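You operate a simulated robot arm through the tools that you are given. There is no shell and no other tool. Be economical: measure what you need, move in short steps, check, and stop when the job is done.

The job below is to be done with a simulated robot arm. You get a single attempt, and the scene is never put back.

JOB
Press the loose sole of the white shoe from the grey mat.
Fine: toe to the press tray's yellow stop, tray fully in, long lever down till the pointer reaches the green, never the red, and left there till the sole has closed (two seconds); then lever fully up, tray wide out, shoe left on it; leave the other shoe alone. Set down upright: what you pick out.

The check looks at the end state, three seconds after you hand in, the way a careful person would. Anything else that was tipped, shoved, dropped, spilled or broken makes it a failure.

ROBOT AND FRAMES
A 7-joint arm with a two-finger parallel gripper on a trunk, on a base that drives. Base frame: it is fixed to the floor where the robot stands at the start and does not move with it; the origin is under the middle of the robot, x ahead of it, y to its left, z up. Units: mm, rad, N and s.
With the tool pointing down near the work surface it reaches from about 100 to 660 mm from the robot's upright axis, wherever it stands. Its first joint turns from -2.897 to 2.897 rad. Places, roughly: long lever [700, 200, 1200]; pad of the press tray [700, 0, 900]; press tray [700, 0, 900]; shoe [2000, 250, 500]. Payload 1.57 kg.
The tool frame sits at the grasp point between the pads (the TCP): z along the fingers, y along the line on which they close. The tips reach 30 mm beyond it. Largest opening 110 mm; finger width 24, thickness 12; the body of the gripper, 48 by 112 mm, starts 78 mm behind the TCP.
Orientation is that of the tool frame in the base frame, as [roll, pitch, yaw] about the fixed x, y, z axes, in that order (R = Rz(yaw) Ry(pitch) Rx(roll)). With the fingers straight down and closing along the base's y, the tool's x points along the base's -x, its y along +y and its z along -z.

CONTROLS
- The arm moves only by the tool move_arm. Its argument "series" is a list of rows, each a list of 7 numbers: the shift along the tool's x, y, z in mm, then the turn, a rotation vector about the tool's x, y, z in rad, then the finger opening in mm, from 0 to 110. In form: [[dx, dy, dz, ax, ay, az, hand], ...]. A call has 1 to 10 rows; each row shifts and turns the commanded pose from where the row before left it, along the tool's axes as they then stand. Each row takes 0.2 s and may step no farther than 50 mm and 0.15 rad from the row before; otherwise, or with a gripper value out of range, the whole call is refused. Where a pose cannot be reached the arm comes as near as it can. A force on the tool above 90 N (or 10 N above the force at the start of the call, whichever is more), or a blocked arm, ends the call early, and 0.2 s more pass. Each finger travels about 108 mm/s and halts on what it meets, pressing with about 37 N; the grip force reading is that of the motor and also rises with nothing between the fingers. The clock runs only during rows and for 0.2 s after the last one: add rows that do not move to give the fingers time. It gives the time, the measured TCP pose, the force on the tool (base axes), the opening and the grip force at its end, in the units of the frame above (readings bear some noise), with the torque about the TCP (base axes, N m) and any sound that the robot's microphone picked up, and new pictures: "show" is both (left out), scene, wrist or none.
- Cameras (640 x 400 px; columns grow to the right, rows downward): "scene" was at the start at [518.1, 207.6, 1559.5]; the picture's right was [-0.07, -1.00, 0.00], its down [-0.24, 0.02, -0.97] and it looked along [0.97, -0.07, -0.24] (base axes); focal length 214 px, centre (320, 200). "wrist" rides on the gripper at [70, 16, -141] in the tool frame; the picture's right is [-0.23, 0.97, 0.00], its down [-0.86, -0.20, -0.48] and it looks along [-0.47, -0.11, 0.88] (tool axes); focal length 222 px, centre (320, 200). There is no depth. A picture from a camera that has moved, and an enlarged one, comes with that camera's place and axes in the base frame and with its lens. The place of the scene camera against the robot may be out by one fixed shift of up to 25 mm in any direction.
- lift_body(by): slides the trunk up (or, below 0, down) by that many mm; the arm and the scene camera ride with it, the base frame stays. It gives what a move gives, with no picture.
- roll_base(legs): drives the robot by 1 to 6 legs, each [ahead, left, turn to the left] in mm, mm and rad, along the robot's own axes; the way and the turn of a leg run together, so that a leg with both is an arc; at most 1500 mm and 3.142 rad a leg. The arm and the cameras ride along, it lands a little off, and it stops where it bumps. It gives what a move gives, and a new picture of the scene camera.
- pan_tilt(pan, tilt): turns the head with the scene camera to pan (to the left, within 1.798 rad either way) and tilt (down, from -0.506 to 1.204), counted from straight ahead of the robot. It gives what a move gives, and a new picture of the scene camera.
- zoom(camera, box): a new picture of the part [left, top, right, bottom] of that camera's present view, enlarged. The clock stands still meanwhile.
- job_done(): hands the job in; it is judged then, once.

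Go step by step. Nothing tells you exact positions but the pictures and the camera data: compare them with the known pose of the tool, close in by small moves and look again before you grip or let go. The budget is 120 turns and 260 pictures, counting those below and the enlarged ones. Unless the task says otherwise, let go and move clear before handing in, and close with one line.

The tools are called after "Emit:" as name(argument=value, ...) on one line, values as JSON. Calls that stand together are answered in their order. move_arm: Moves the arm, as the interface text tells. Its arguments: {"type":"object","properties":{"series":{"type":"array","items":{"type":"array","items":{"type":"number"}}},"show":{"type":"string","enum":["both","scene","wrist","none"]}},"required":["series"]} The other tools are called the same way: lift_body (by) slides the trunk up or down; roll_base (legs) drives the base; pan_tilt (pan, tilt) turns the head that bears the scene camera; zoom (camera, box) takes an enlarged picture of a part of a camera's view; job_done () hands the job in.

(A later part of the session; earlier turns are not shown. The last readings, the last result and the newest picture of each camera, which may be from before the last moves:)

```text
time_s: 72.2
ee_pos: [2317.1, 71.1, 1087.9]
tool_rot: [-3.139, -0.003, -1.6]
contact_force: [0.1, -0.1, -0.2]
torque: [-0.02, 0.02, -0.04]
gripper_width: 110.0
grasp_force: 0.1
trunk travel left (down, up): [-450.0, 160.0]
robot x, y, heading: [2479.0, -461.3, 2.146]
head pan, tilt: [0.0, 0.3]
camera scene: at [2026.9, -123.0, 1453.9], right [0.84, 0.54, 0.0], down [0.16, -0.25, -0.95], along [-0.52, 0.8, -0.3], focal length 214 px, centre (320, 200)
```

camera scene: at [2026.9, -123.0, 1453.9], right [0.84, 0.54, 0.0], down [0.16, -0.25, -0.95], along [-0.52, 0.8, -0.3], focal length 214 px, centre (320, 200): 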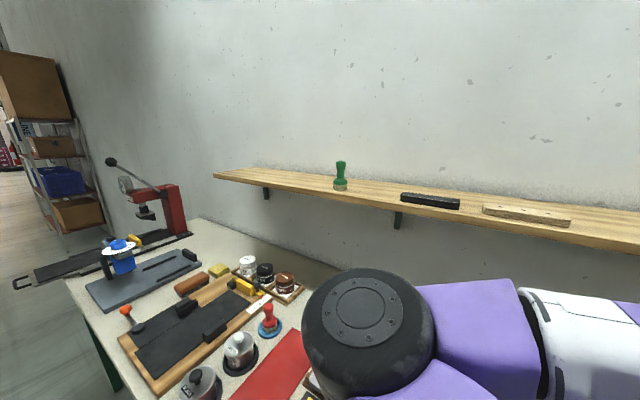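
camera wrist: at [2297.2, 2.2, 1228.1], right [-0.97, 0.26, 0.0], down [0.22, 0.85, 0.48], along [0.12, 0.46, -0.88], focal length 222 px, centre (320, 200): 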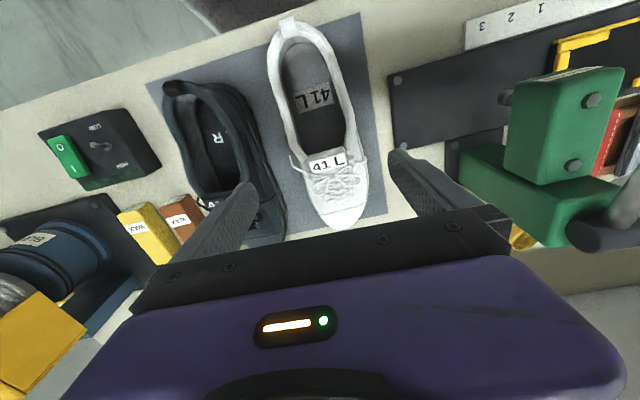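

The elbow barrel sits about 320 mm left of the hand, just above bench-top height, so over the eyelet press. Plan: tilt the fingers about 40° forward so wrist and forearm stay off the bench edge. First back up and back off.

Emit:
move_arm(series=[[0, 0, -40, 0, 0, 0, 110], [0, 0, -40, 0, 0, 0, 110], [0, 0, -40, 0, 0, 0, 110], [0, 0, -40, 0, 0, 0, 110]], show="none")

Emit:
roll_base(legs=[[-113, 74, 0]])

Emit:
move_arm(series=[[0, 0, 0, 0, -0.14, 0, 110], [0, 0, 0, 0, -0.14, 0, 110], [0, 0, 0, 0, -0.14, 0, 110], [0, 0, 0, 0, -0.14, 0, 110], [0, 0, 0, 0, -0.14, 0, 110]])

```text
time_s: 73.2
ee_pos: [2317.0, 69.7, 1245.0]
tool_rot: [-3.137, -0.002, -1.6]
contact_force: [-0.1, -0.2, 0.4]
torque: [-0.02, 0.01, 0.02]
gripper_width: 110.0
grasp_force: 0.1
trunk travel left (down, up): [-450.0, 160.0]
robot x, y, heading: [2482.6, -466.5, 2.145]
head pan, tilt: [0.0, 0.3]
```

```text
time_s: 74.5
ee_pos: [2317.2, -64.3, 1245.9]
tool_rot: [-3.141, -0.002, -1.603]
contact_force: [-0.2, 0.0, 0.0]
torque: [0.01, -0.01, 0.01]
gripper_width: 110.0
grasp_force: 0.1
trunk travel left (down, up): [-450.0, 160.0]
robot x, y, heading: [2477.7, -598.2, 2.143]
head pan, tilt: [0.0, 0.3]
camera scene: at [2026.3, -256.2, 1453.9], right [0.84, 0.54, 0.0], down [0.16, -0.25, -0.96], along [-0.52, 0.8, -0.3], focal length 214 px, centre (320, 200)
```

scene: 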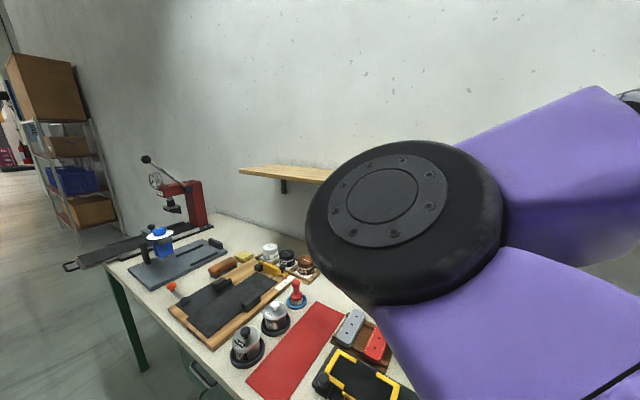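

```text
time_s: 75.7
ee_pos: [2317.9, -9.5, 1311.8]
tool_rot: [-3.138, 0.698, -1.598]
contact_force: [0.1, -0.1, 0.4]
torque: [-0.01, 0.01, 0.06]
gripper_width: 109.8
grasp_force: 0.1
out of reach, approached as far as the arm can: row 3, 4, 5
trunk travel left (down, up): [-450.0, 160.0]
robot x, y, heading: [2477.8, -600.4, 2.144]
head pan, tilt: [0.0, 0.3]
camera scene: at [2026.3, -256.3, 1453.9], right [0.84, 0.54, 0.0], down [0.16, -0.25, -0.96], along [-0.52, 0.8, -0.3], focal length 214 px, centre (320, 200)
camera wrist: at [2295.8, -153.5, 1374.5], right [-0.97, 0.2, 0.14], down [0.21, 0.34, 0.92], along [0.14, 0.92, -0.37], focal length 222 px, centre (320, 200)
```

scene: 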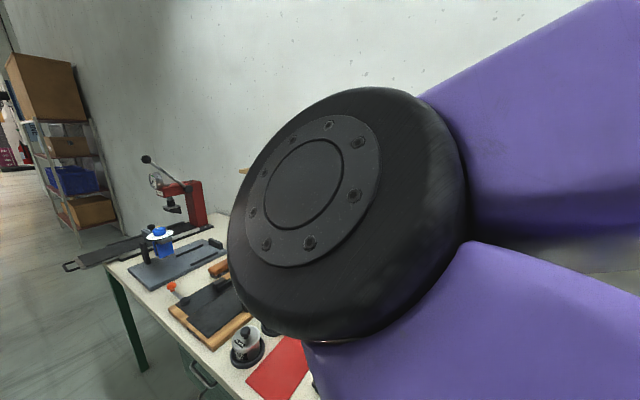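
wrist: 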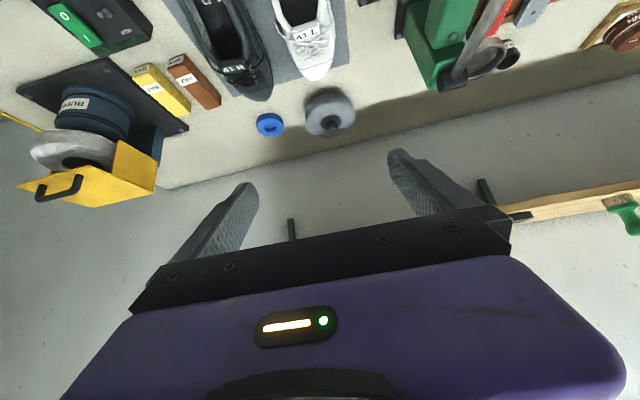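

Tilt is attained; the arm wants to reach farther out at this tilt. I move +y toward the target and see.

Emit:
move_arm(series=[[-30, 0, 25, 0, 0, 0, 110], [-30, 0, 25, 0, 0, 0, 110], [-30, 0, 25, 0, 0, 0, 110]])

```text
time_s: 76.5
ee_pos: [2319.0, 106.6, 1311.7]
tool_rot: [-3.141, 0.698, -1.599]
contact_force: [0.0, -0.3, 1.0]
torque: [0.04, 0.02, 0.05]
gripper_width: 110.0
grasp_force: 0.0
trunk travel left (down, up): [-450.0, 160.0]
robot x, y, heading: [2477.9, -600.3, 2.148]
head pan, tilt: [0.0, 0.3]
camera scene: at [2026.2, -257.0, 1454.1], right [0.84, 0.54, 0.0], down [0.16, -0.25, -0.96], along [-0.52, 0.8, -0.3], focal length 214 px, centre (320, 200)
camera wrist: at [2297.8, -35.9, 1374.4], right [-0.97, 0.2, 0.14], down [0.21, 0.34, 0.92], along [0.14, 0.92, -0.37], focal length 222 px, centre (320, 200)
```

scene: 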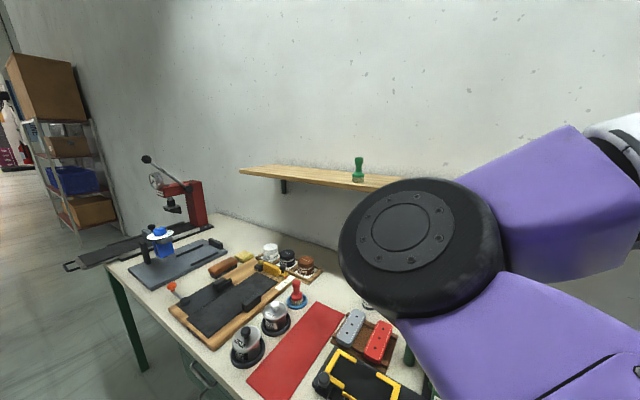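
wrist: 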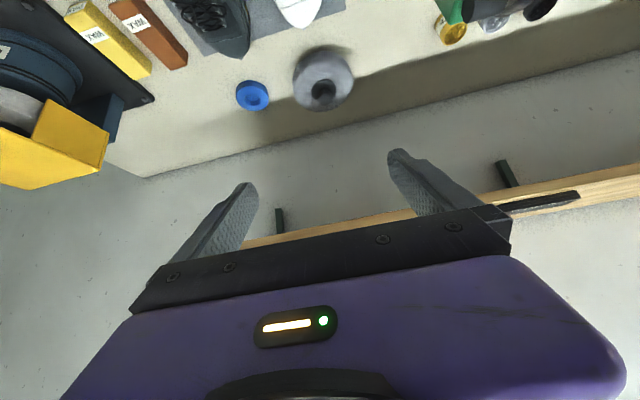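

I now infer the shoulder column stands about 310 mm ahead of the base centre, so I was working far too folded. I'll set the tool vertical again and stand well back so the arm is extended and the elbow off the bench.

Emit:
move_arm(series=[[0, 0, 0, 0, 0.14, 0, 110], [0, 0, 0, 0, 0.14, 0, 110], [0, 0, 0, 0, 0.14, 0, 110], [0, 0, 0, 0, 0.14, 0, 110], [0, 0, 0, 0, 0.14, 0, 110], [0, 0, 0, 0, 0, -0.14, 110], [0, 0, 0, 0, 0, -0.14, 110], [0, 0, 0, 0, 0, -0.14, 110], [0, 0, 0, 0, 0, -0.14, 110]], show="none")

Emit:
roll_base(legs=[[-300, 0, 0], [0, 0, -0.575]])

```text
time_s: 78.5
ee_pos: [2319.8, 105.8, 1312.0]
tool_rot: [-3.141, -0.003, -1.039]
contact_force: [0.5, -0.2, 0.1]
torque: [-0.01, 0.0, 0.01]
gripper_width: 110.0
grasp_force: 0.0
trunk travel left (down, up): [-450.0, 160.0]
robot x, y, heading: [2479.7, -600.1, 2.15]
head pan, tilt: [0.0, 0.3]
```

```text
time_s: 82.2
ee_pos: [2894.6, -175.4, 1312.5]
tool_rot: [-3.14, -0.002, -1.614]
contact_force: [0.3, 0.9, 0.3]
torque: [-0.02, 0.02, -0.04]
gripper_width: 110.0
grasp_force: 0.2
trunk travel left (down, up): [-450.0, 160.0]
robot x, y, heading: [2644.0, -854.7, 1.57]
head pan, tilt: [0.0, 0.3]
camera scene: at [2442.1, -319.9, 1453.9], right [1.0, 0.0, 0.0], down [0.0, -0.3, -0.96], along [0.0, 0.96, -0.3], focal length 214 px, centre (320, 200)
```

scene: 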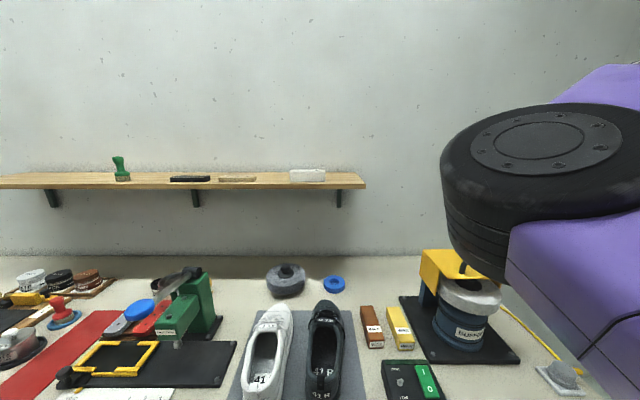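

Arm now extended nicely. I drive left and place the hand over the shoe with the robot standing back.

Emit:
roll_base(legs=[[95, 407, 0]])

Emit:
move_arm(series=[[-26, 34, 0, 0, 0, 0, 110], [-26, 34, 0, 0, 0, 0, 110], [-26, 34, 0, 0, 0, 0, 110], [-26, 34, 0, 0, 0, 0, 110], [-26, 34, 0, 0, 0, 0, 110]])

```text
time_s: 84.8
ee_pos: [2481.3, -80.8, 1311.7]
tool_rot: [-3.14, -0.002, -1.609]
contact_force: [-0.1, 1.0, 0.2]
torque: [0.02, 0.0, -0.01]
gripper_width: 110.1
grasp_force: 0.0
trunk travel left (down, up): [-450.0, 160.0]
robot x, y, heading: [2234.4, -758.9, 1.582]
head pan, tilt: [0.0, 0.3]
camera scene: at [2029.4, -227.2, 1454.0], right [1.0, 0.01, 0.0], down [0.0, -0.3, -0.96], along [-0.01, 0.96, -0.3], focal length 214 px, centre (320, 200)
```

scene: 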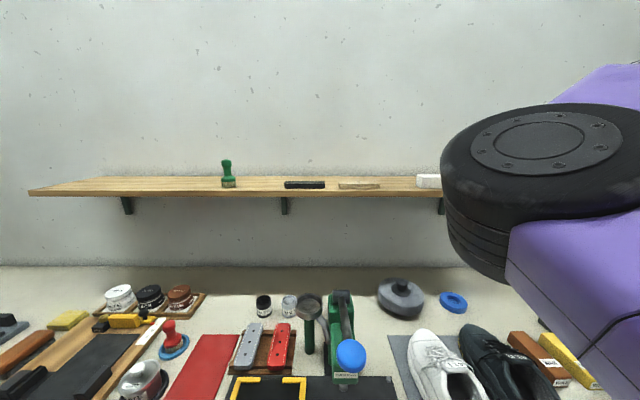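

```text
time_s: 86.0
ee_pos: [2315.9, 55.0, 1310.6]
tool_rot: [-3.141, -0.001, -1.609]
contact_force: [0.1, -0.1, 0.6]
torque: [-0.03, 0.02, 0.0]
gripper_width: 110.0
grasp_force: 0.1
trunk travel left (down, up): [-450.0, 160.0]
robot x, y, heading: [2233.4, -760.0, 1.575]
head pan, tilt: [0.0, 0.3]
camera scene: at [2029.9, -227.2, 1454.0], right [1.0, 0.01, 0.0], down [0.0, -0.3, -0.96], along [-0.01, 0.96, -0.3], focal length 214 px, centre (320, 200)
camera wrist: at [2295.7, -13.8, 1450.7], right [-0.96, 0.27, 0.0], down [0.23, 0.85, 0.48], along [0.13, 0.46, -0.88], focal length 222 px, centre (320, 200)
```

scene: 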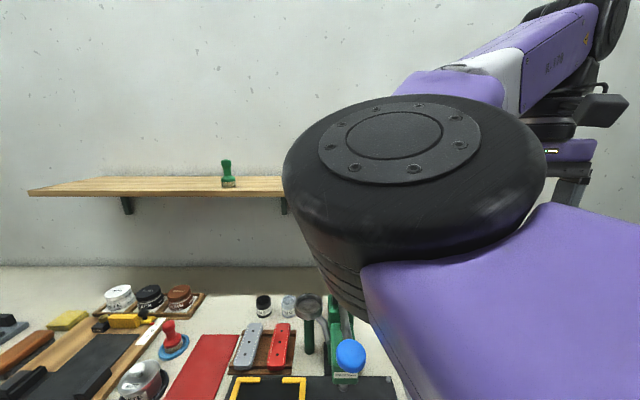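
wrist: 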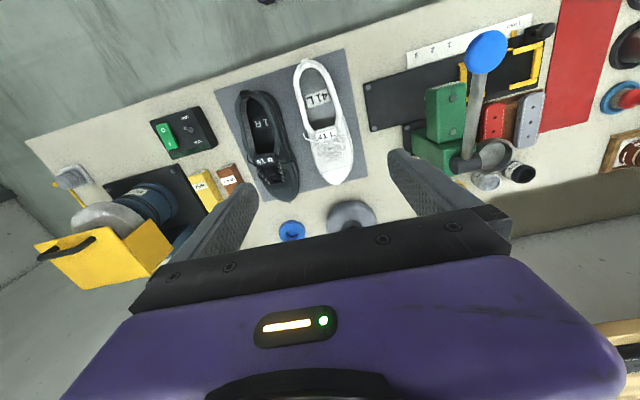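

Good. Elbow at about (2081, −95); I step back another 90 mm and extend the arm, then lower the trunk partway.

Emit:
roll_base(legs=[[-90, 0, 0]])

Emit:
move_arm(series=[[-30, 0, 0, 0, 0, 0, 110], [-30, 0, 0, 0, 0, 0, 110], [-30, 0, 0, 0, 0, 0, 110]], show="none")

Emit:
lift_body(by=-250)

Emit:
pan_tilt(pan=0, tilt=0.9)

Emit:
zoom(camera="wrist", box=[0, 0, 640, 400])

```text
time_s: 87.1
ee_pos: [2317.7, -35.5, 1309.6]
tool_rot: [-3.14, -0.002, -1.61]
contact_force: [-1.3, -0.2, 0.5]
torque: [-0.01, 0.01, 0.0]
gripper_width: 110.0
grasp_force: 0.1
trunk travel left (down, up): [-450.0, 160.0]
robot x, y, heading: [2235.4, -851.5, 1.572]
head pan, tilt: [0.0, 0.3]
camera scene: at [2030.0, -317.6, 1453.9], right [1.0, 0.01, 0.0], down [0.0, -0.3, -0.96], along [-0.01, 0.96, -0.3], focal length 214 px, centre (320, 200)
```

scene: 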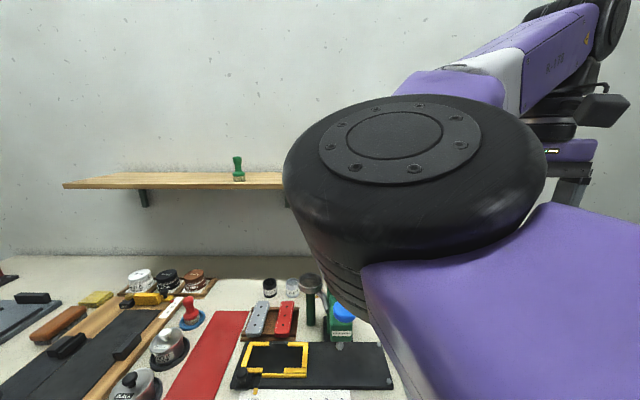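

```text
time_s: 87.9
ee_pos: [2320.1, 54.6, 1311.2]
tool_rot: [-3.141, -0.003, -1.61]
contact_force: [-0.8, 0.8, -0.6]
torque: [-0.01, -0.02, 0.03]
gripper_width: 109.6
grasp_force: 0.1
trunk travel left (down, up): [-450.0, 160.0]
robot x, y, heading: [2233.5, -854.4, 1.579]
head pan, tilt: [0.0, 0.3]
```

```text
time_s: 90.5
ee_pos: [2320.4, 54.1, 1059.3]
tool_rot: [-3.14, -0.002, -1.611]
contact_force: [0.0, -0.1, -0.3]
torque: [-0.02, 0.01, 0.01]
gripper_width: 110.1
grasp_force: 0.0
trunk travel left (down, up): [-200.0, 410.0]
robot x, y, heading: [2234.4, -852.7, 1.576]
head pan, tilt: [0.0, 0.3]
```

```text
time_s: 91.5
ee_pos: [2320.2, 54.6, 1059.7]
tool_rot: [-3.139, -0.002, -1.609]
contact_force: [-0.2, 0.2, 0.1]
torque: [0.05, 0.02, 0.0]
gripper_width: 110.0
grasp_force: 0.1
trunk travel left (down, up): [-200.0, 410.0]
robot x, y, heading: [2234.3, -851.6, 1.575]
head pan, tilt: [0.0, 0.901]
camera scene: at [2030.2, -335.6, 1151.7], right [1.0, 0.01, 0.0], down [0.01, -0.78, -0.62], along [0.0, 0.62, -0.78], focal length 214 px, centre (320, 200)
```

scene: 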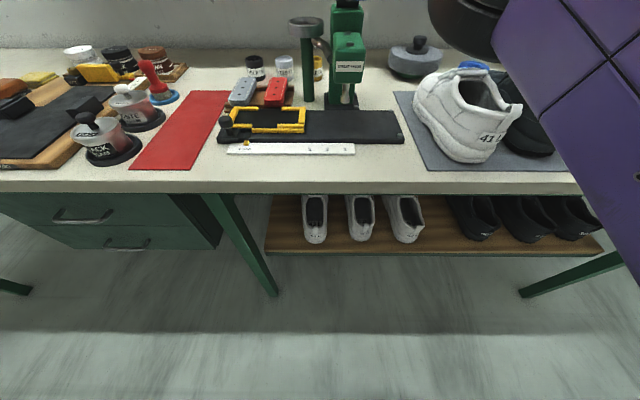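

```text
1.00 times, centred on (320, 200) of wrist (not enlarged: the box is as wide or as high as the picture)
camera zoom: at [2300.4, -13.8, 1200.5], right [-0.96, 0.26, 0.0], down [0.23, 0.85, 0.48], along [0.13, 0.46, -0.88], focal length 222 px, centre (320, 200)
```

zoom: 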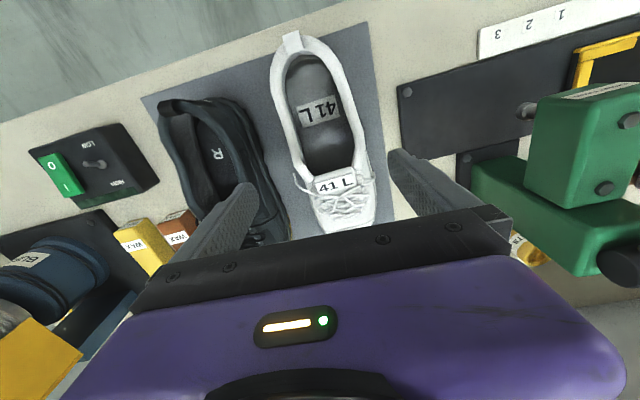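

Clear now: the elbow is out of the way and both cameras see the shoe. I lower to z≈1000 and check from both views.

Emit:
move_arm(series=[[0, 3, 30, 0, 0, 0, 110], [0, 0, 30, 0, 0, 0, 110]], show="none")

Emit:
zoom(camera="scene", box=[380, 0, 600, 200])

Emit:
zoom(camera="wrist", box=[160, 0, 480, 240])

```text
time_s: 92.1
ee_pos: [2316.4, 53.8, 999.6]
tool_rot: [-3.138, -0.002, -1.61]
contact_force: [0.0, -0.5, 0.5]
torque: [0.0, 0.04, 0.02]
gripper_width: 110.0
grasp_force: 0.1
trunk travel left (down, up): [-200.0, 410.0]
robot x, y, heading: [2234.7, -849.9, 1.579]
head pan, tilt: [0.0, 0.901]
```

```text
2.00 times, centred on (490, 100) of scene
camera zoom: at [2030.3, -335.8, 1151.9], right [1.0, 0.01, 0.0], down [0.01, -0.78, -0.62], along [0.0, 0.62, -0.78], focal length 429 px, centre (-20, 400)
```

zoom: 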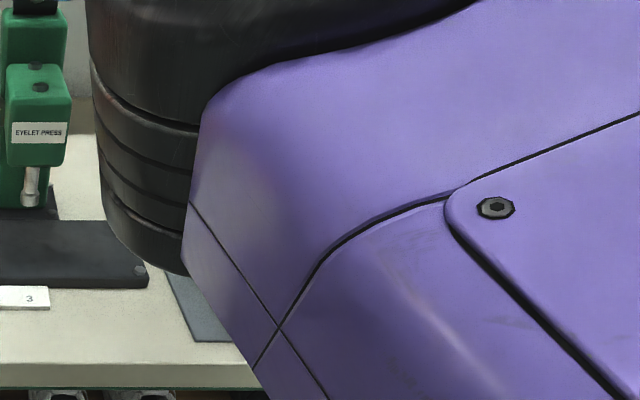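

```text
1.67 times, centred on (320, 120) of wrist
camera zoom: at [2296.9, -14.6, 1140.6], right [-0.96, 0.27, 0.0], down [0.23, 0.85, 0.48], along [0.13, 0.46, -0.88], focal length 370 px, centre (320, 333)
```

zoom: 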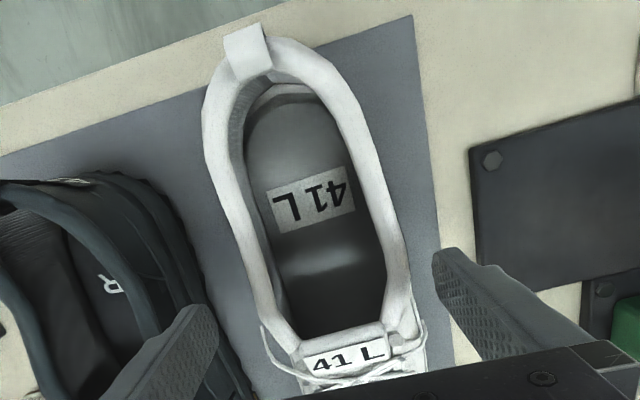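

Fingers should straddle the shoe with about 10–15 mm each side, clear of the black shoe. I descend in two stages.

Emit:
move_arm(series=[[0, 1, 20, 0, 0, 0, 110], [0, 0, 20, 0, 0, 0, 110]], show="wrist")

```text
time_s: 92.7
ee_pos: [2315.3, 53.2, 960.2]
tool_rot: [-3.138, -0.001, -1.61]
contact_force: [0.5, -0.2, -0.7]
torque: [0.02, -0.01, 0.01]
gripper_width: 110.0
grasp_force: 0.0
trunk travel left (down, up): [-200.0, 410.0]
robot x, y, heading: [2238.0, -852.9, 1.577]
head pan, tilt: [0.0, 0.901]
camera wrist: at [2295.5, -14.4, 1100.6], right [-0.96, 0.26, 0.0], down [0.23, 0.85, 0.48], along [0.13, 0.46, -0.88], focal length 222 px, centre (320, 200)
```

wrist: 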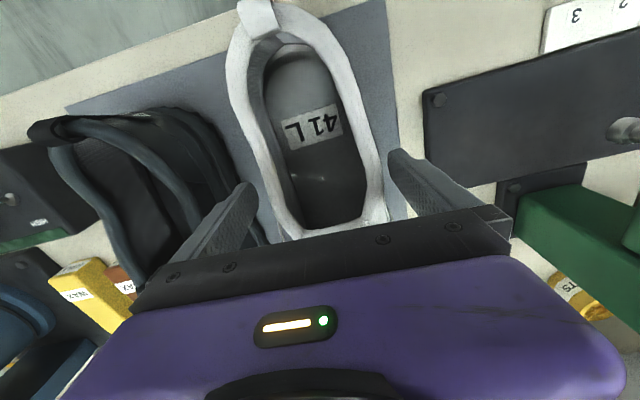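

Straddling well. Down 40 more.

Emit:
move_arm(series=[[0, 0, 14, 0, 0, 0, 110], [0, 0, 13, 0, 0, 0, 110], [0, 0, 13, 0, 0, 0, 110]], show="both")

```text
time_s: 93.5
ee_pos: [2316.6, 53.4, 920.0]
tool_rot: [-3.141, -0.002, -1.608]
contact_force: [-1.3, -0.4, 0.9]
torque: [-0.03, -0.03, -0.01]
gripper_width: 110.1
grasp_force: 0.1
trunk travel left (down, up): [-200.0, 410.0]
robot x, y, heading: [2231.8, -850.0, 1.577]
head pan, tilt: [0.0, 0.901]
camera scene: at [2030.2, -335.7, 1151.7], right [1.0, 0.01, 0.0], down [0.01, -0.78, -0.62], along [0.0, 0.62, -0.78], focal length 214 px, centre (320, 200)
camera wrist: at [2296.5, -14.5, 1060.7], right [-0.96, 0.26, 0.0], down [0.23, 0.85, 0.48], along [0.13, 0.46, -0.88], focal length 222 px, centre (320, 200)
```

scene: 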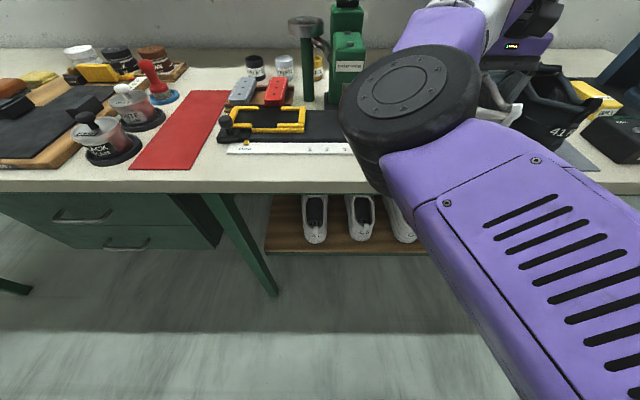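
wrist: 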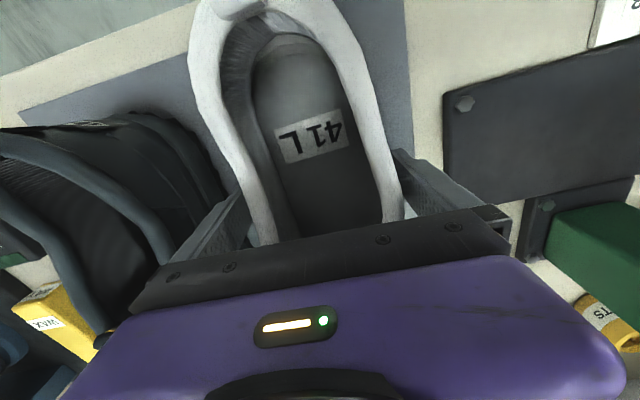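

No contact; I close on the shoe.

Emit:
zoom(camera="scene", box=[430, 0, 640, 160])

Emit:
move_arm(series=[[0, 0, 0, 0, 0, 0, 90], [0, 0, 0, 0, 0, 0, 75], [0, 0, 0, 0, 0, 0, 60], [0, 0, 0, 0, 0, 0, 60]], show="both")

```text
2.50 times, centred on (535, 80) of scene
camera zoom: at [2030.2, -335.7, 1151.7], right [1.0, 0.01, 0.0], down [0.01, -0.78, -0.62], along [0.0, 0.62, -0.78], focal length 536 px, centre (-218, 500)
```

zoom: 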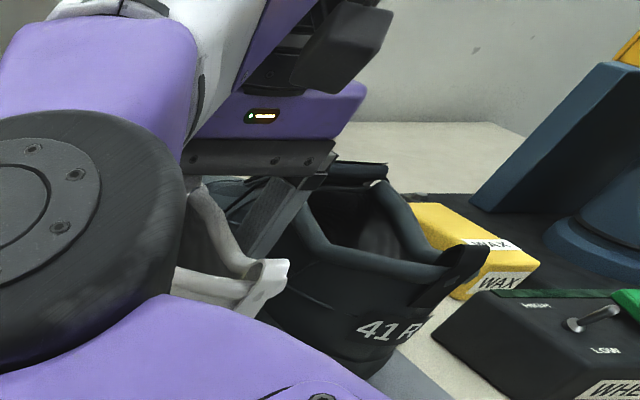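

```text
time_s: 94.5
ee_pos: [2316.1, 53.9, 920.7]
tool_rot: [-3.14, -0.001, -1.61]
contact_force: [-4.9, 1.0, 1.1]
torque: [0.19, 0.35, 0.23]
gripper_width: 92.4
grasp_force: 36.5
trunk travel left (down, up): [-200.0, 410.0]
robot x, y, heading: [2236.7, -856.5, 1.58]
head pan, tilt: [0.0, 0.901]
camera scene: at [2030.0, -335.7, 1151.7], right [1.0, 0.01, 0.0], down [0.01, -0.78, -0.62], along [0.0, 0.62, -0.78], focal length 214 px, centre (320, 200)
camera wrist: at [2296.3, -14.4, 1060.9], right [-0.96, 0.26, 0.0], down [0.23, 0.85, 0.48], along [0.13, 0.46, -0.88], focal length 222 px, centre (320, 200)
```

scene: 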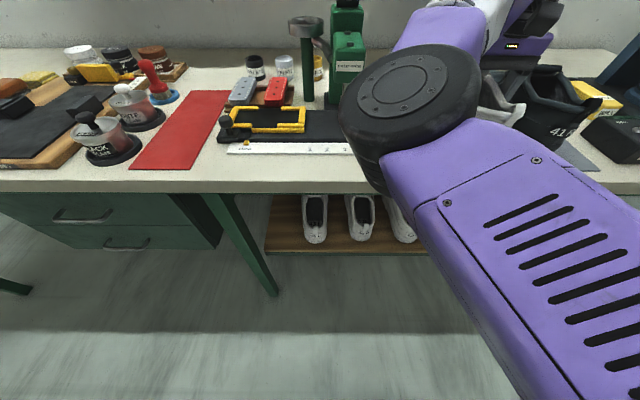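
wrist: 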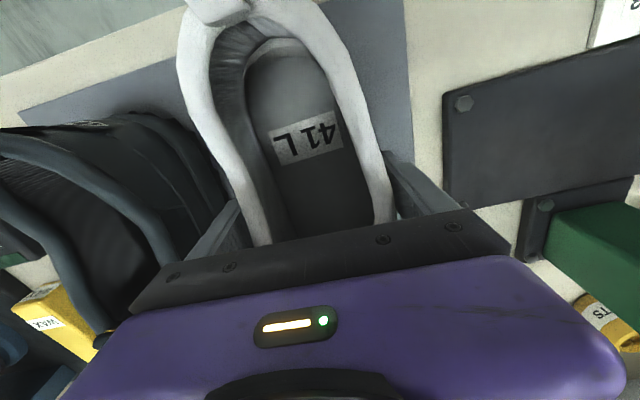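

Gripped at 92 mm with 36 N. I lift 30 mm and check.

Emit:
move_arm(series=[[0, 0, -10, 0, 0, 0, 60], [0, 0, -20, 0, 0, 0, 60]], show="wrist")

Emit:
lift_body(by=200)

Emit:
zoom(camera="scene", box=[0, 0, 640, 400])

Emit:
zoom(camera="wrist", box=[0, 0, 640, 400])

```text
time_s: 95.1
ee_pos: [2317.2, 53.9, 948.4]
tool_rot: [-3.139, -0.002, -1.609]
contact_force: [0.1, -0.4, -3.9]
torque: [-0.11, -0.02, -0.01]
gripper_width: 92.3
grasp_force: 36.6
trunk travel left (down, up): [-200.0, 410.0]
robot x, y, heading: [2235.7, -850.0, 1.579]
head pan, tilt: [0.0, 0.901]
camera wrist: at [2296.6, -14.6, 1089.4], right [-0.96, 0.27, 0.0], down [0.23, 0.85, 0.48], along [0.13, 0.46, -0.88], focal length 222 px, centre (320, 200)
```

wrist: 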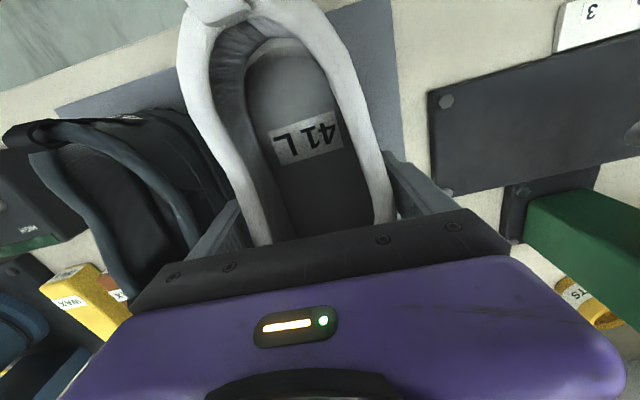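

```text
time_s: 97.2
ee_pos: [2316.8, 53.6, 1149.2]
tool_rot: [-3.14, -0.001, -1.608]
contact_force: [0.6, 0.8, -3.0]
torque: [-0.09, -0.01, -0.01]
gripper_width: 92.6
grasp_force: 37.2
trunk travel left (down, up): [-400.0, 210.0]
robot x, y, heading: [2239.3, -848.4, 1.579]
head pan, tilt: [0.0, 0.901]
```

```text
1.00 times, centred on (320, 200) of scene (not enlarged: the box is as wide or as high as the picture)
camera zoom: at [2030.2, -335.5, 1351.6], right [1.0, 0.01, 0.0], down [0.01, -0.78, -0.62], along [0.0, 0.62, -0.78], focal length 214 px, centre (320, 200)
```

zoom: 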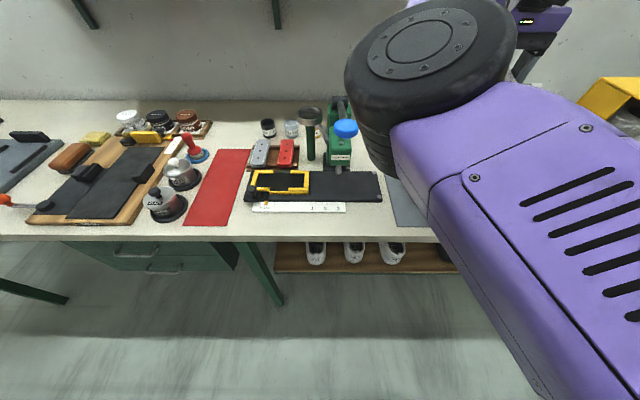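

```text
1.00 times, centred on (320, 200) of wrist (not enlarged: the box is as wide or as high as the picture)
camera zoom: at [2296.3, -14.6, 1289.4], right [-0.96, 0.26, 0.0], down [0.23, 0.85, 0.48], along [0.13, 0.46, -0.88], focal length 222 px, centre (320, 200)
```

zoom: 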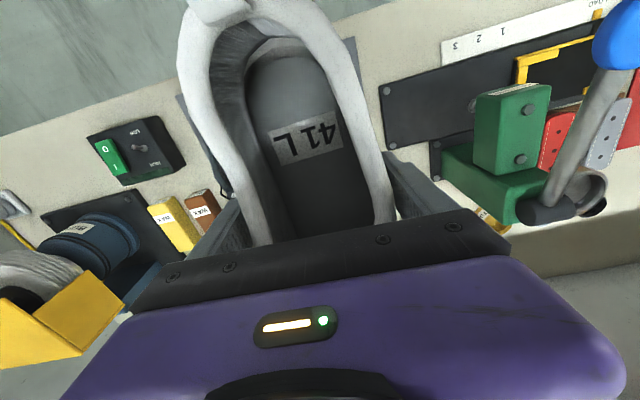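

The shoe is held securely (about 0.35 kg). I back off and drive to the press.

Emit:
roll_base(legs=[[-280, 0, 0], [0, 1400, 0], [0, 260, 0]])

Emit:
zoom(camera="wrist", box=[0, 0, 640, 400])

```text
time_s: 107.3
ee_pos: [613.5, -260.4, 1148.9]
tool_rot: [-3.139, -0.003, -1.589]
contact_force: [-0.6, 0.3, -3.9]
torque: [-0.12, 0.0, -0.02]
gripper_width: 92.3
grasp_force: 37.1
trunk travel left (down, up): [-400.0, 210.0]
robot x, y, heading: [553.5, -1169.8, 1.598]
head pan, tilt: [0.0, 0.901]
camera scene: at [335.8, -655.9, 1351.6], right [1.0, 0.03, 0.0], down [0.02, -0.78, -0.62], along [-0.02, 0.62, -0.78], focal length 214 px, centre (320, 200)
```

scene: 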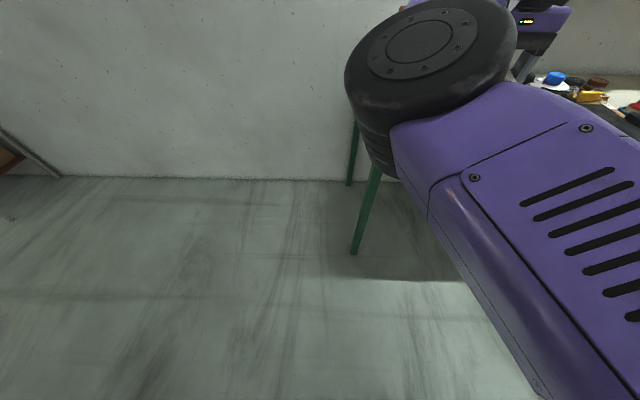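

```text
1.00 times, centred on (320, 200) of wrist (not enlarged: the box is as wide or as high as the picture)
camera zoom: at [594.7, -329.5, 1289.5], right [-0.97, 0.24, 0.0], down [0.21, 0.85, 0.48], along [0.12, 0.46, -0.88], focal length 222 px, centre (320, 200)
```

zoom: 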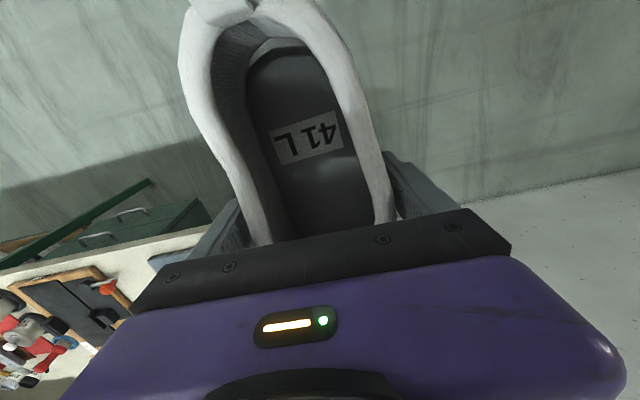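

The shoe blocks the wrist view and the elbow blocks the scene view. Raising the arm relative to the trunk clears the scene view, as before; I do that.

Emit:
move_arm(series=[[0, 0, -40, 0, 0, 0, 60], [0, 0, -40, 0, 0, 0, 60], [0, 0, -40, 0, 0, 0, 60], [0, 0, -40, 0, 0, 0, 60]], show="scene")

Emit:
lift_body(by=-200)

Emit:
pan_tilt(pan=0, tilt=0.5)

```text
time_s: 108.3
ee_pos: [611.8, -261.9, 1307.2]
tool_rot: [-3.141, -0.003, -1.587]
contact_force: [-0.5, 0.3, -3.9]
torque: [-0.13, -0.01, -0.02]
gripper_width: 92.2
grasp_force: 37.5
trunk travel left (down, up): [-400.0, 210.0]
robot x, y, heading: [549.5, -1166.0, 1.598]
head pan, tilt: [0.0, 0.901]
camera scene: at [335.5, -655.7, 1351.4], right [1.0, 0.03, 0.0], down [0.02, -0.78, -0.62], along [-0.02, 0.62, -0.78], focal length 214 px, centre (320, 200)
```

scene: 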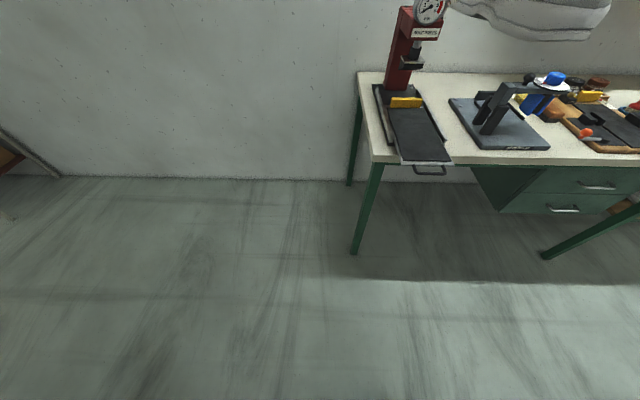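

```text
time_s: 110.5
ee_pos: [613.4, -260.3, 1107.8]
tool_rot: [-3.141, -0.003, -1.588]
contact_force: [-0.4, 0.8, -2.5]
torque: [-0.11, 0.0, 0.0]
gripper_width: 92.4
grasp_force: 37.1
trunk travel left (down, up): [-200.0, 410.0]
robot x, y, heading: [551.0, -1171.4, 1.602]
head pan, tilt: [0.0, 0.901]
```

```text
time_s: 111.4
ee_pos: [613.8, -260.9, 1108.3]
tool_rot: [-3.14, -0.001, -1.589]
contact_force: [-0.6, 0.0, -3.6]
torque: [-0.1, -0.02, -0.01]
gripper_width: 92.2
grasp_force: 36.8
trunk travel left (down, up): [-200.0, 410.0]
robot x, y, heading: [555.6, -1167.4, 1.593]
head pan, tilt: [0.0, 0.499]
camera scene: at [335.3, -640.5, 1185.4], right [1.0, 0.03, 0.0], down [0.01, -0.48, -0.88], along [-0.02, 0.88, -0.48], focal length 214 px, centre (320, 200)
```

scene: 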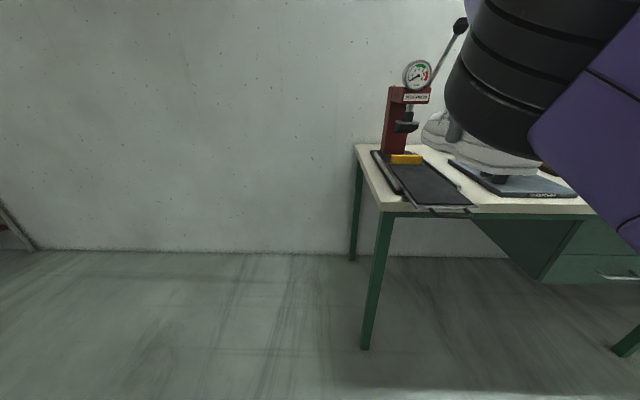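

Now both tray and shoe are visible. I zoom to measure the tray.

Emit:
zoom(camera="scene", box=[350, 40, 590, 230])

```text
2.11 times, centred on (470, 135) of scene
camera zoom: at [335.3, -640.5, 1185.4], right [1.0, 0.03, 0.0], down [0.01, -0.48, -0.88], along [-0.02, 0.88, -0.48], focal length 452 px, centre (4, 337)
```

zoom: 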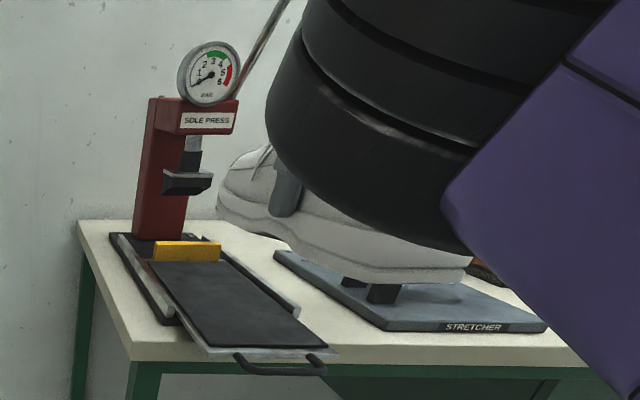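

Estimates: pad top z≈872, tray centre x≈662, stop face y≈179, shoe toe about 180 ahead of the TCP and turned ~0.08 rad to the left. I straighten it and move over the tray with a gap to the stop.

Emit:
move_arm(series=[[0, 0, 0, 0, 0, 0.08, 60], [0, 0, 0, 0, 0, 0, 60]], show="none")

Emit:
roll_base(legs=[[215, -54, 0]])

Emit:
zoom(camera="scene", box=[350, 0, 640, 230])

Emit:
zoom(camera="wrist", box=[0, 0, 640, 400])

```text
time_s: 112.0
ee_pos: [613.7, -262.4, 1108.4]
tool_rot: [-3.137, -0.001, -1.668]
contact_force: [0.2, -0.2, -3.0]
torque: [-0.13, 0.0, 0.01]
gripper_width: 92.3
grasp_force: 37.2
trunk travel left (down, up): [-200.0, 410.0]
robot x, y, heading: [555.3, -1169.0, 1.601]
head pan, tilt: [0.0, 0.499]
```

```text
time_s: 113.7
ee_pos: [660.8, -46.9, 1107.6]
tool_rot: [-3.14, 0.0, -1.668]
contact_force: [-0.3, 0.1, -3.3]
torque: [-0.1, 0.01, 0.02]
gripper_width: 92.2
grasp_force: 36.7
trunk travel left (down, up): [-200.0, 410.0]
robot x, y, heading: [597.5, -952.2, 1.599]
head pan, tilt: [0.0, 0.499]
camera scene: at [382.5, -426.3, 1185.5], right [1.0, 0.03, 0.0], down [0.01, -0.48, -0.88], along [-0.03, 0.88, -0.48], focal length 214 px, centre (320, 200)
```

scene: 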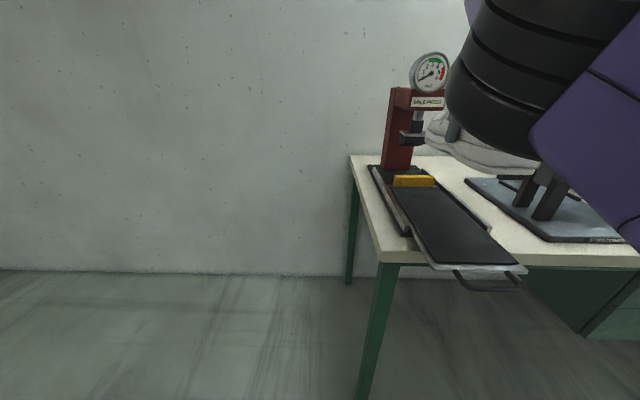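

```text
1.74 times, centred on (495, 115) of scene
camera zoom: at [382.5, -426.3, 1185.5], right [1.0, 0.03, 0.0], down [0.01, -0.48, -0.88], along [-0.03, 0.88, -0.48], focal length 373 px, centre (16, 348)
```

zoom: 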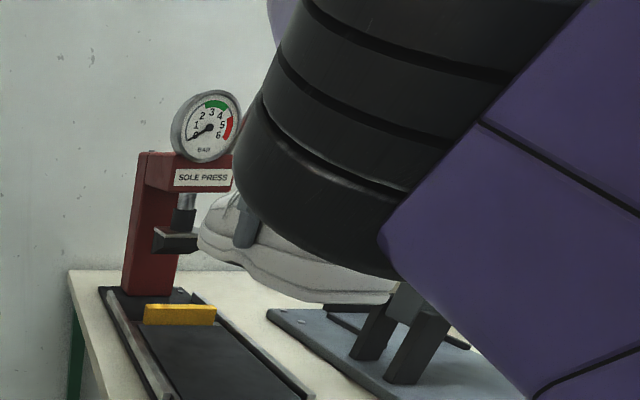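

```text
1.00 times, centred on (320, 200) of wrist (not enlarged: the box is as wide or as high as the picture)
camera zoom: at [636.0, -114.0, 1249.1], right [-0.95, 0.32, 0.0], down [0.28, 0.83, 0.48], along [0.15, 0.45, -0.88], focal length 222 px, centre (320, 200)
```

zoom: 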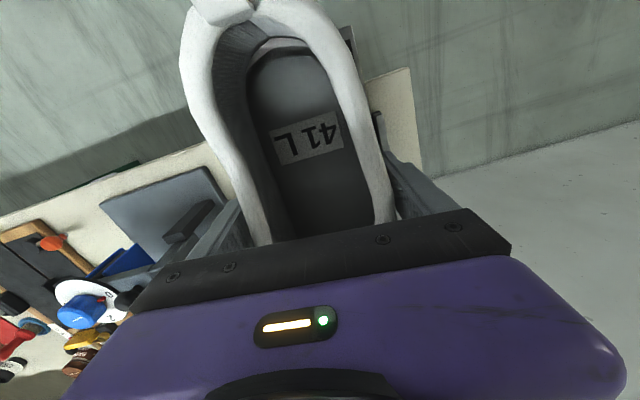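

Aligned over the tray. I lower the trunk 130 mm and look.

Emit:
lift_body(by=-130)

Emit:
zoom(camera="scene", box=[300, 0, 640, 230])

Emit:
zoom(camera="wrist", box=[0, 0, 640, 400])

```text
time_s: 115.2
ee_pos: [659.9, -46.9, 977.8]
tool_rot: [-3.139, -0.003, -1.667]
contact_force: [0.2, 0.0, -2.9]
torque: [-0.14, -0.01, -0.01]
gripper_width: 92.2
grasp_force: 37.4
trunk travel left (down, up): [-70.0, 540.0]
robot x, y, heading: [601.3, -950.6, 1.598]
head pan, tilt: [0.0, 0.499]
```

```text
1.74 times, centred on (470, 115) of scene
camera zoom: at [382.5, -426.3, 1055.5], right [1.0, 0.03, 0.0], down [0.01, -0.48, -0.88], along [-0.03, 0.88, -0.48], focal length 373 px, centre (59, 348)
```

zoom: 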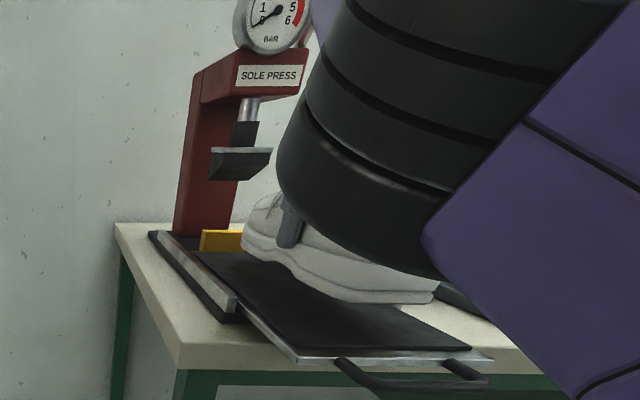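

```text
1.00 times, centred on (320, 200) of wrist (not enlarged: the box is as wide or as high as the picture)
camera zoom: at [636.0, -114.1, 1119.2], right [-0.95, 0.32, 0.0], down [0.28, 0.83, 0.48], along [0.15, 0.45, -0.88], focal length 222 px, centre (320, 200)
```

zoom: 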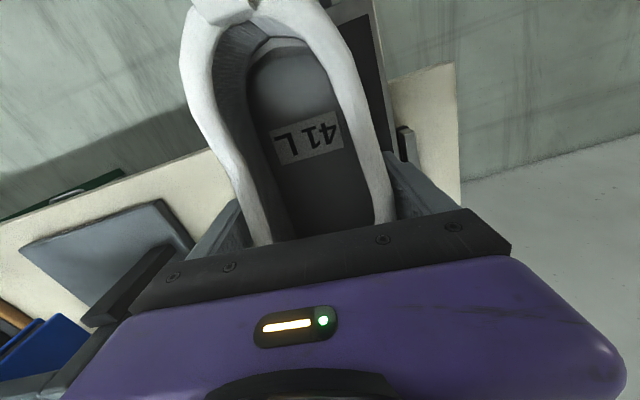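

Looks aligned, clear of the stop and press foot. I lower in small steps watching the force.

Emit:
move_arm(series=[[0, 0, 12, 0, 0, 0, 60], [0, 0, 12, 0, 0, 0, 60]], show="scene")

Emit:
zoom(camera="scene", box=[380, 90, 580, 220])

```text
time_s: 115.8
ee_pos: [660.2, -47.5, 954.5]
tool_rot: [-3.139, -0.001, -1.666]
contact_force: [-0.3, 0.9, -2.8]
torque: [-0.07, 0.05, -0.02]
gripper_width: 92.2
grasp_force: 36.7
trunk travel left (down, up): [-70.0, 540.0]
robot x, y, heading: [599.9, -951.9, 1.599]
head pan, tilt: [0.0, 0.499]
camera scene: at [382.6, -426.4, 1055.6], right [1.0, 0.03, 0.0], down [0.01, -0.48, -0.88], along [-0.03, 0.88, -0.48], focal length 214 px, centre (320, 200)
```

scene: 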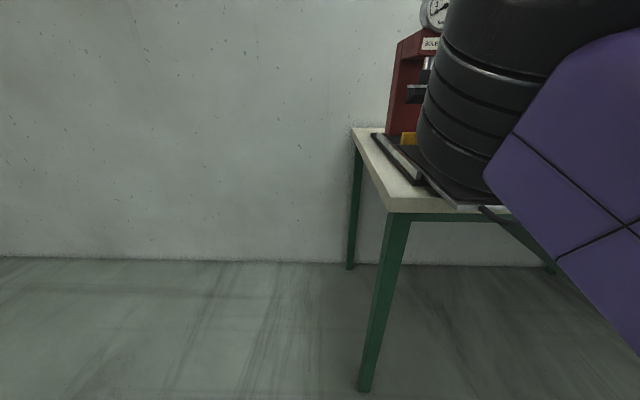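

```text
3.08 times, centred on (480, 155) of scene
camera zoom: at [382.6, -426.4, 1055.6], right [1.0, 0.03, 0.0], down [0.01, -0.48, -0.88], along [-0.03, 0.88, -0.48], focal length 660 px, centre (-172, 338)
```

zoom: 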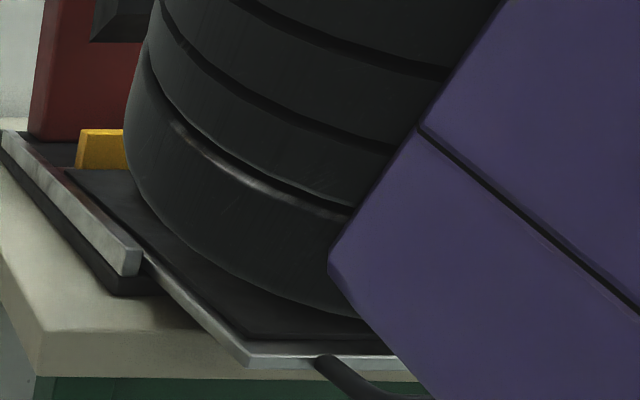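

The elbow drops into view when the arm lowers, so I use the trunk instead: arm up 40, trunk down 45.

Emit:
move_arm(series=[[0, 0, -20, 0, 0, 0, 60], [0, 0, -20, 0, 0, 0, 60]], show="none")

Emit:
lift_body(by=-45)

Emit:
zoom(camera="scene", box=[380, 60, 580, 190])

```text
time_s: 116.5
ee_pos: [659.9, -47.1, 993.3]
tool_rot: [-3.138, -0.001, -1.667]
contact_force: [0.7, 0.3, -4.1]
torque: [-0.15, 0.01, 0.0]
gripper_width: 91.8
grasp_force: 36.8
trunk travel left (down, up): [-70.0, 540.0]
robot x, y, heading: [600.2, -953.2, 1.604]
head pan, tilt: [0.0, 0.499]
```

```text
time_s: 117.3
ee_pos: [661.2, -46.9, 949.9]
tool_rot: [-3.138, -0.002, -1.667]
contact_force: [-0.6, -0.1, -3.0]
torque: [-0.1, 0.0, 0.04]
gripper_width: 91.8
grasp_force: 36.9
trunk travel left (down, up): [-25.0, 585.0]
robot x, y, heading: [597.5, -958.2, 1.599]
head pan, tilt: [0.0, 0.499]
```

```text
3.08 times, centred on (480, 125) of scene
camera zoom: at [382.5, -426.3, 1010.5], right [1.0, 0.03, 0.0], down [0.01, -0.48, -0.88], along [-0.03, 0.88, -0.48], focal length 660 px, centre (-172, 431)
```

zoom: 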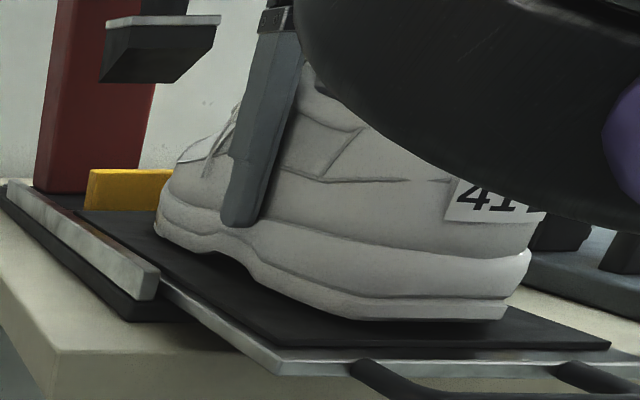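

Excellent view; the shoe is just above the pad. Lower by small trunk steps.

Emit:
lift_body(by=-5)

Emit:
lift_body(by=-4)

Emit:
lift_body(by=-3)

Emit:
zoom(camera="scene", box=[380, 60, 580, 190])

```text
time_s: 117.9
ee_pos: [661.8, -48.2, 946.7]
tool_rot: [-3.141, 0.002, -1.668]
contact_force: [-0.1, 3.0, 17.9]
torque: [0.28, 0.49, 0.41]
gripper_width: 92.0
grasp_force: 37.3
trunk travel left (down, up): [-20.0, 590.0]
robot x, y, heading: [601.0, -953.2, 1.605]
head pan, tilt: [0.0, 0.499]
```

```text
time_s: 118.4
ee_pos: [661.4, -47.6, 946.6]
tool_rot: [-3.14, 0.006, -1.665]
contact_force: [0.3, 13.8, 58.1]
torque: [0.61, 1.71, 0.69]
gripper_width: 92.1
grasp_force: 36.8
trunk travel left (down, up): [-16.0, 594.0]
robot x, y, heading: [597.0, -954.7, 1.601]
head pan, tilt: [0.0, 0.499]
```

```text
time_s: 118.9
ee_pos: [661.1, -47.7, 944.8]
tool_rot: [-3.141, 0.012, -1.667]
contact_force: [-1.9, 28.4, 84.2]
torque: [0.67, 2.11, 0.2]
gripper_width: 91.6
grasp_force: 37.0
trunk travel left (down, up): [-13.0, 597.0]
robot x, y, heading: [600.2, -952.8, 1.602]
head pan, tilt: [0.0, 0.499]
```

```text
3.08 times, centred on (480, 125) of scene
camera zoom: at [382.3, -427.5, 999.8], right [1.0, 0.03, 0.0], down [0.01, -0.48, -0.88], along [-0.03, 0.88, -0.48], focal length 660 px, centre (-172, 431)
```

zoom: 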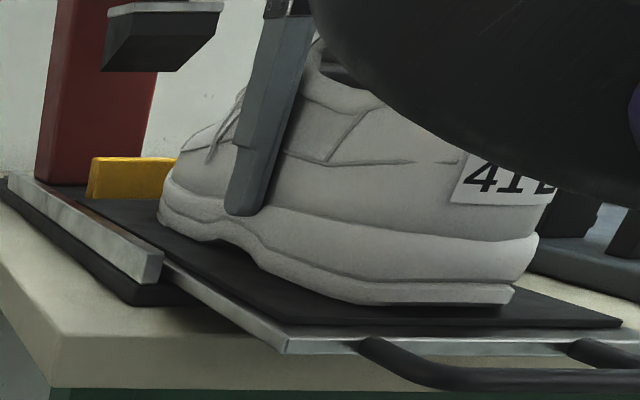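

Contact at TCP z≈947; I overpressed slightly, so raise 9 mm back.

Emit:
lift_body(by=9)

Emit:
zoom(camera="scene", box=[380, 60, 580, 190])

Emit:
zoom(camera="wrist", box=[100, 0, 500, 240])

```text
time_s: 119.5
ee_pos: [659.4, -47.9, 944.9]
tool_rot: [-3.141, -0.006, -1.669]
contact_force: [-0.7, 4.3, 24.6]
torque: [1.44, 1.35, 0.26]
gripper_width: 91.6
grasp_force: 36.9
trunk travel left (down, up): [-22.0, 588.0]
robot x, y, heading: [597.2, -954.0, 1.6]
head pan, tilt: [0.0, 0.499]
```

```text
3.08 times, centred on (480, 125) of scene
camera zoom: at [382.5, -427.0, 1007.2], right [1.0, 0.03, 0.0], down [0.01, -0.48, -0.88], along [-0.03, 0.88, -0.48], focal length 660 px, centre (-172, 431)
```

zoom: 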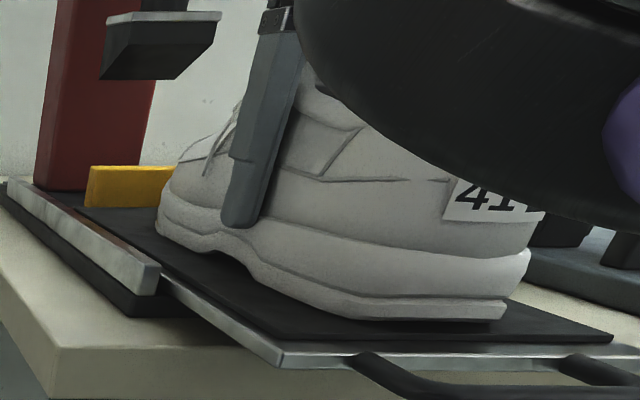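

```text
1.60 times, centred on (300, 120) of wrist
camera zoom: at [636.7, -115.3, 1086.6], right [-0.95, 0.32, 0.0], down [0.28, 0.83, 0.47], along [0.15, 0.45, -0.88], focal length 355 px, centre (352, 328)
```

zoom: 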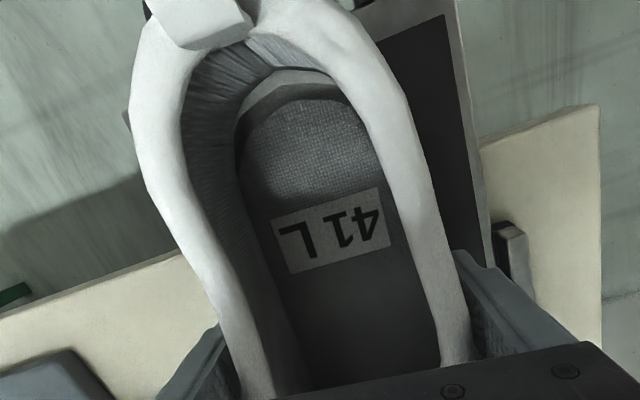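

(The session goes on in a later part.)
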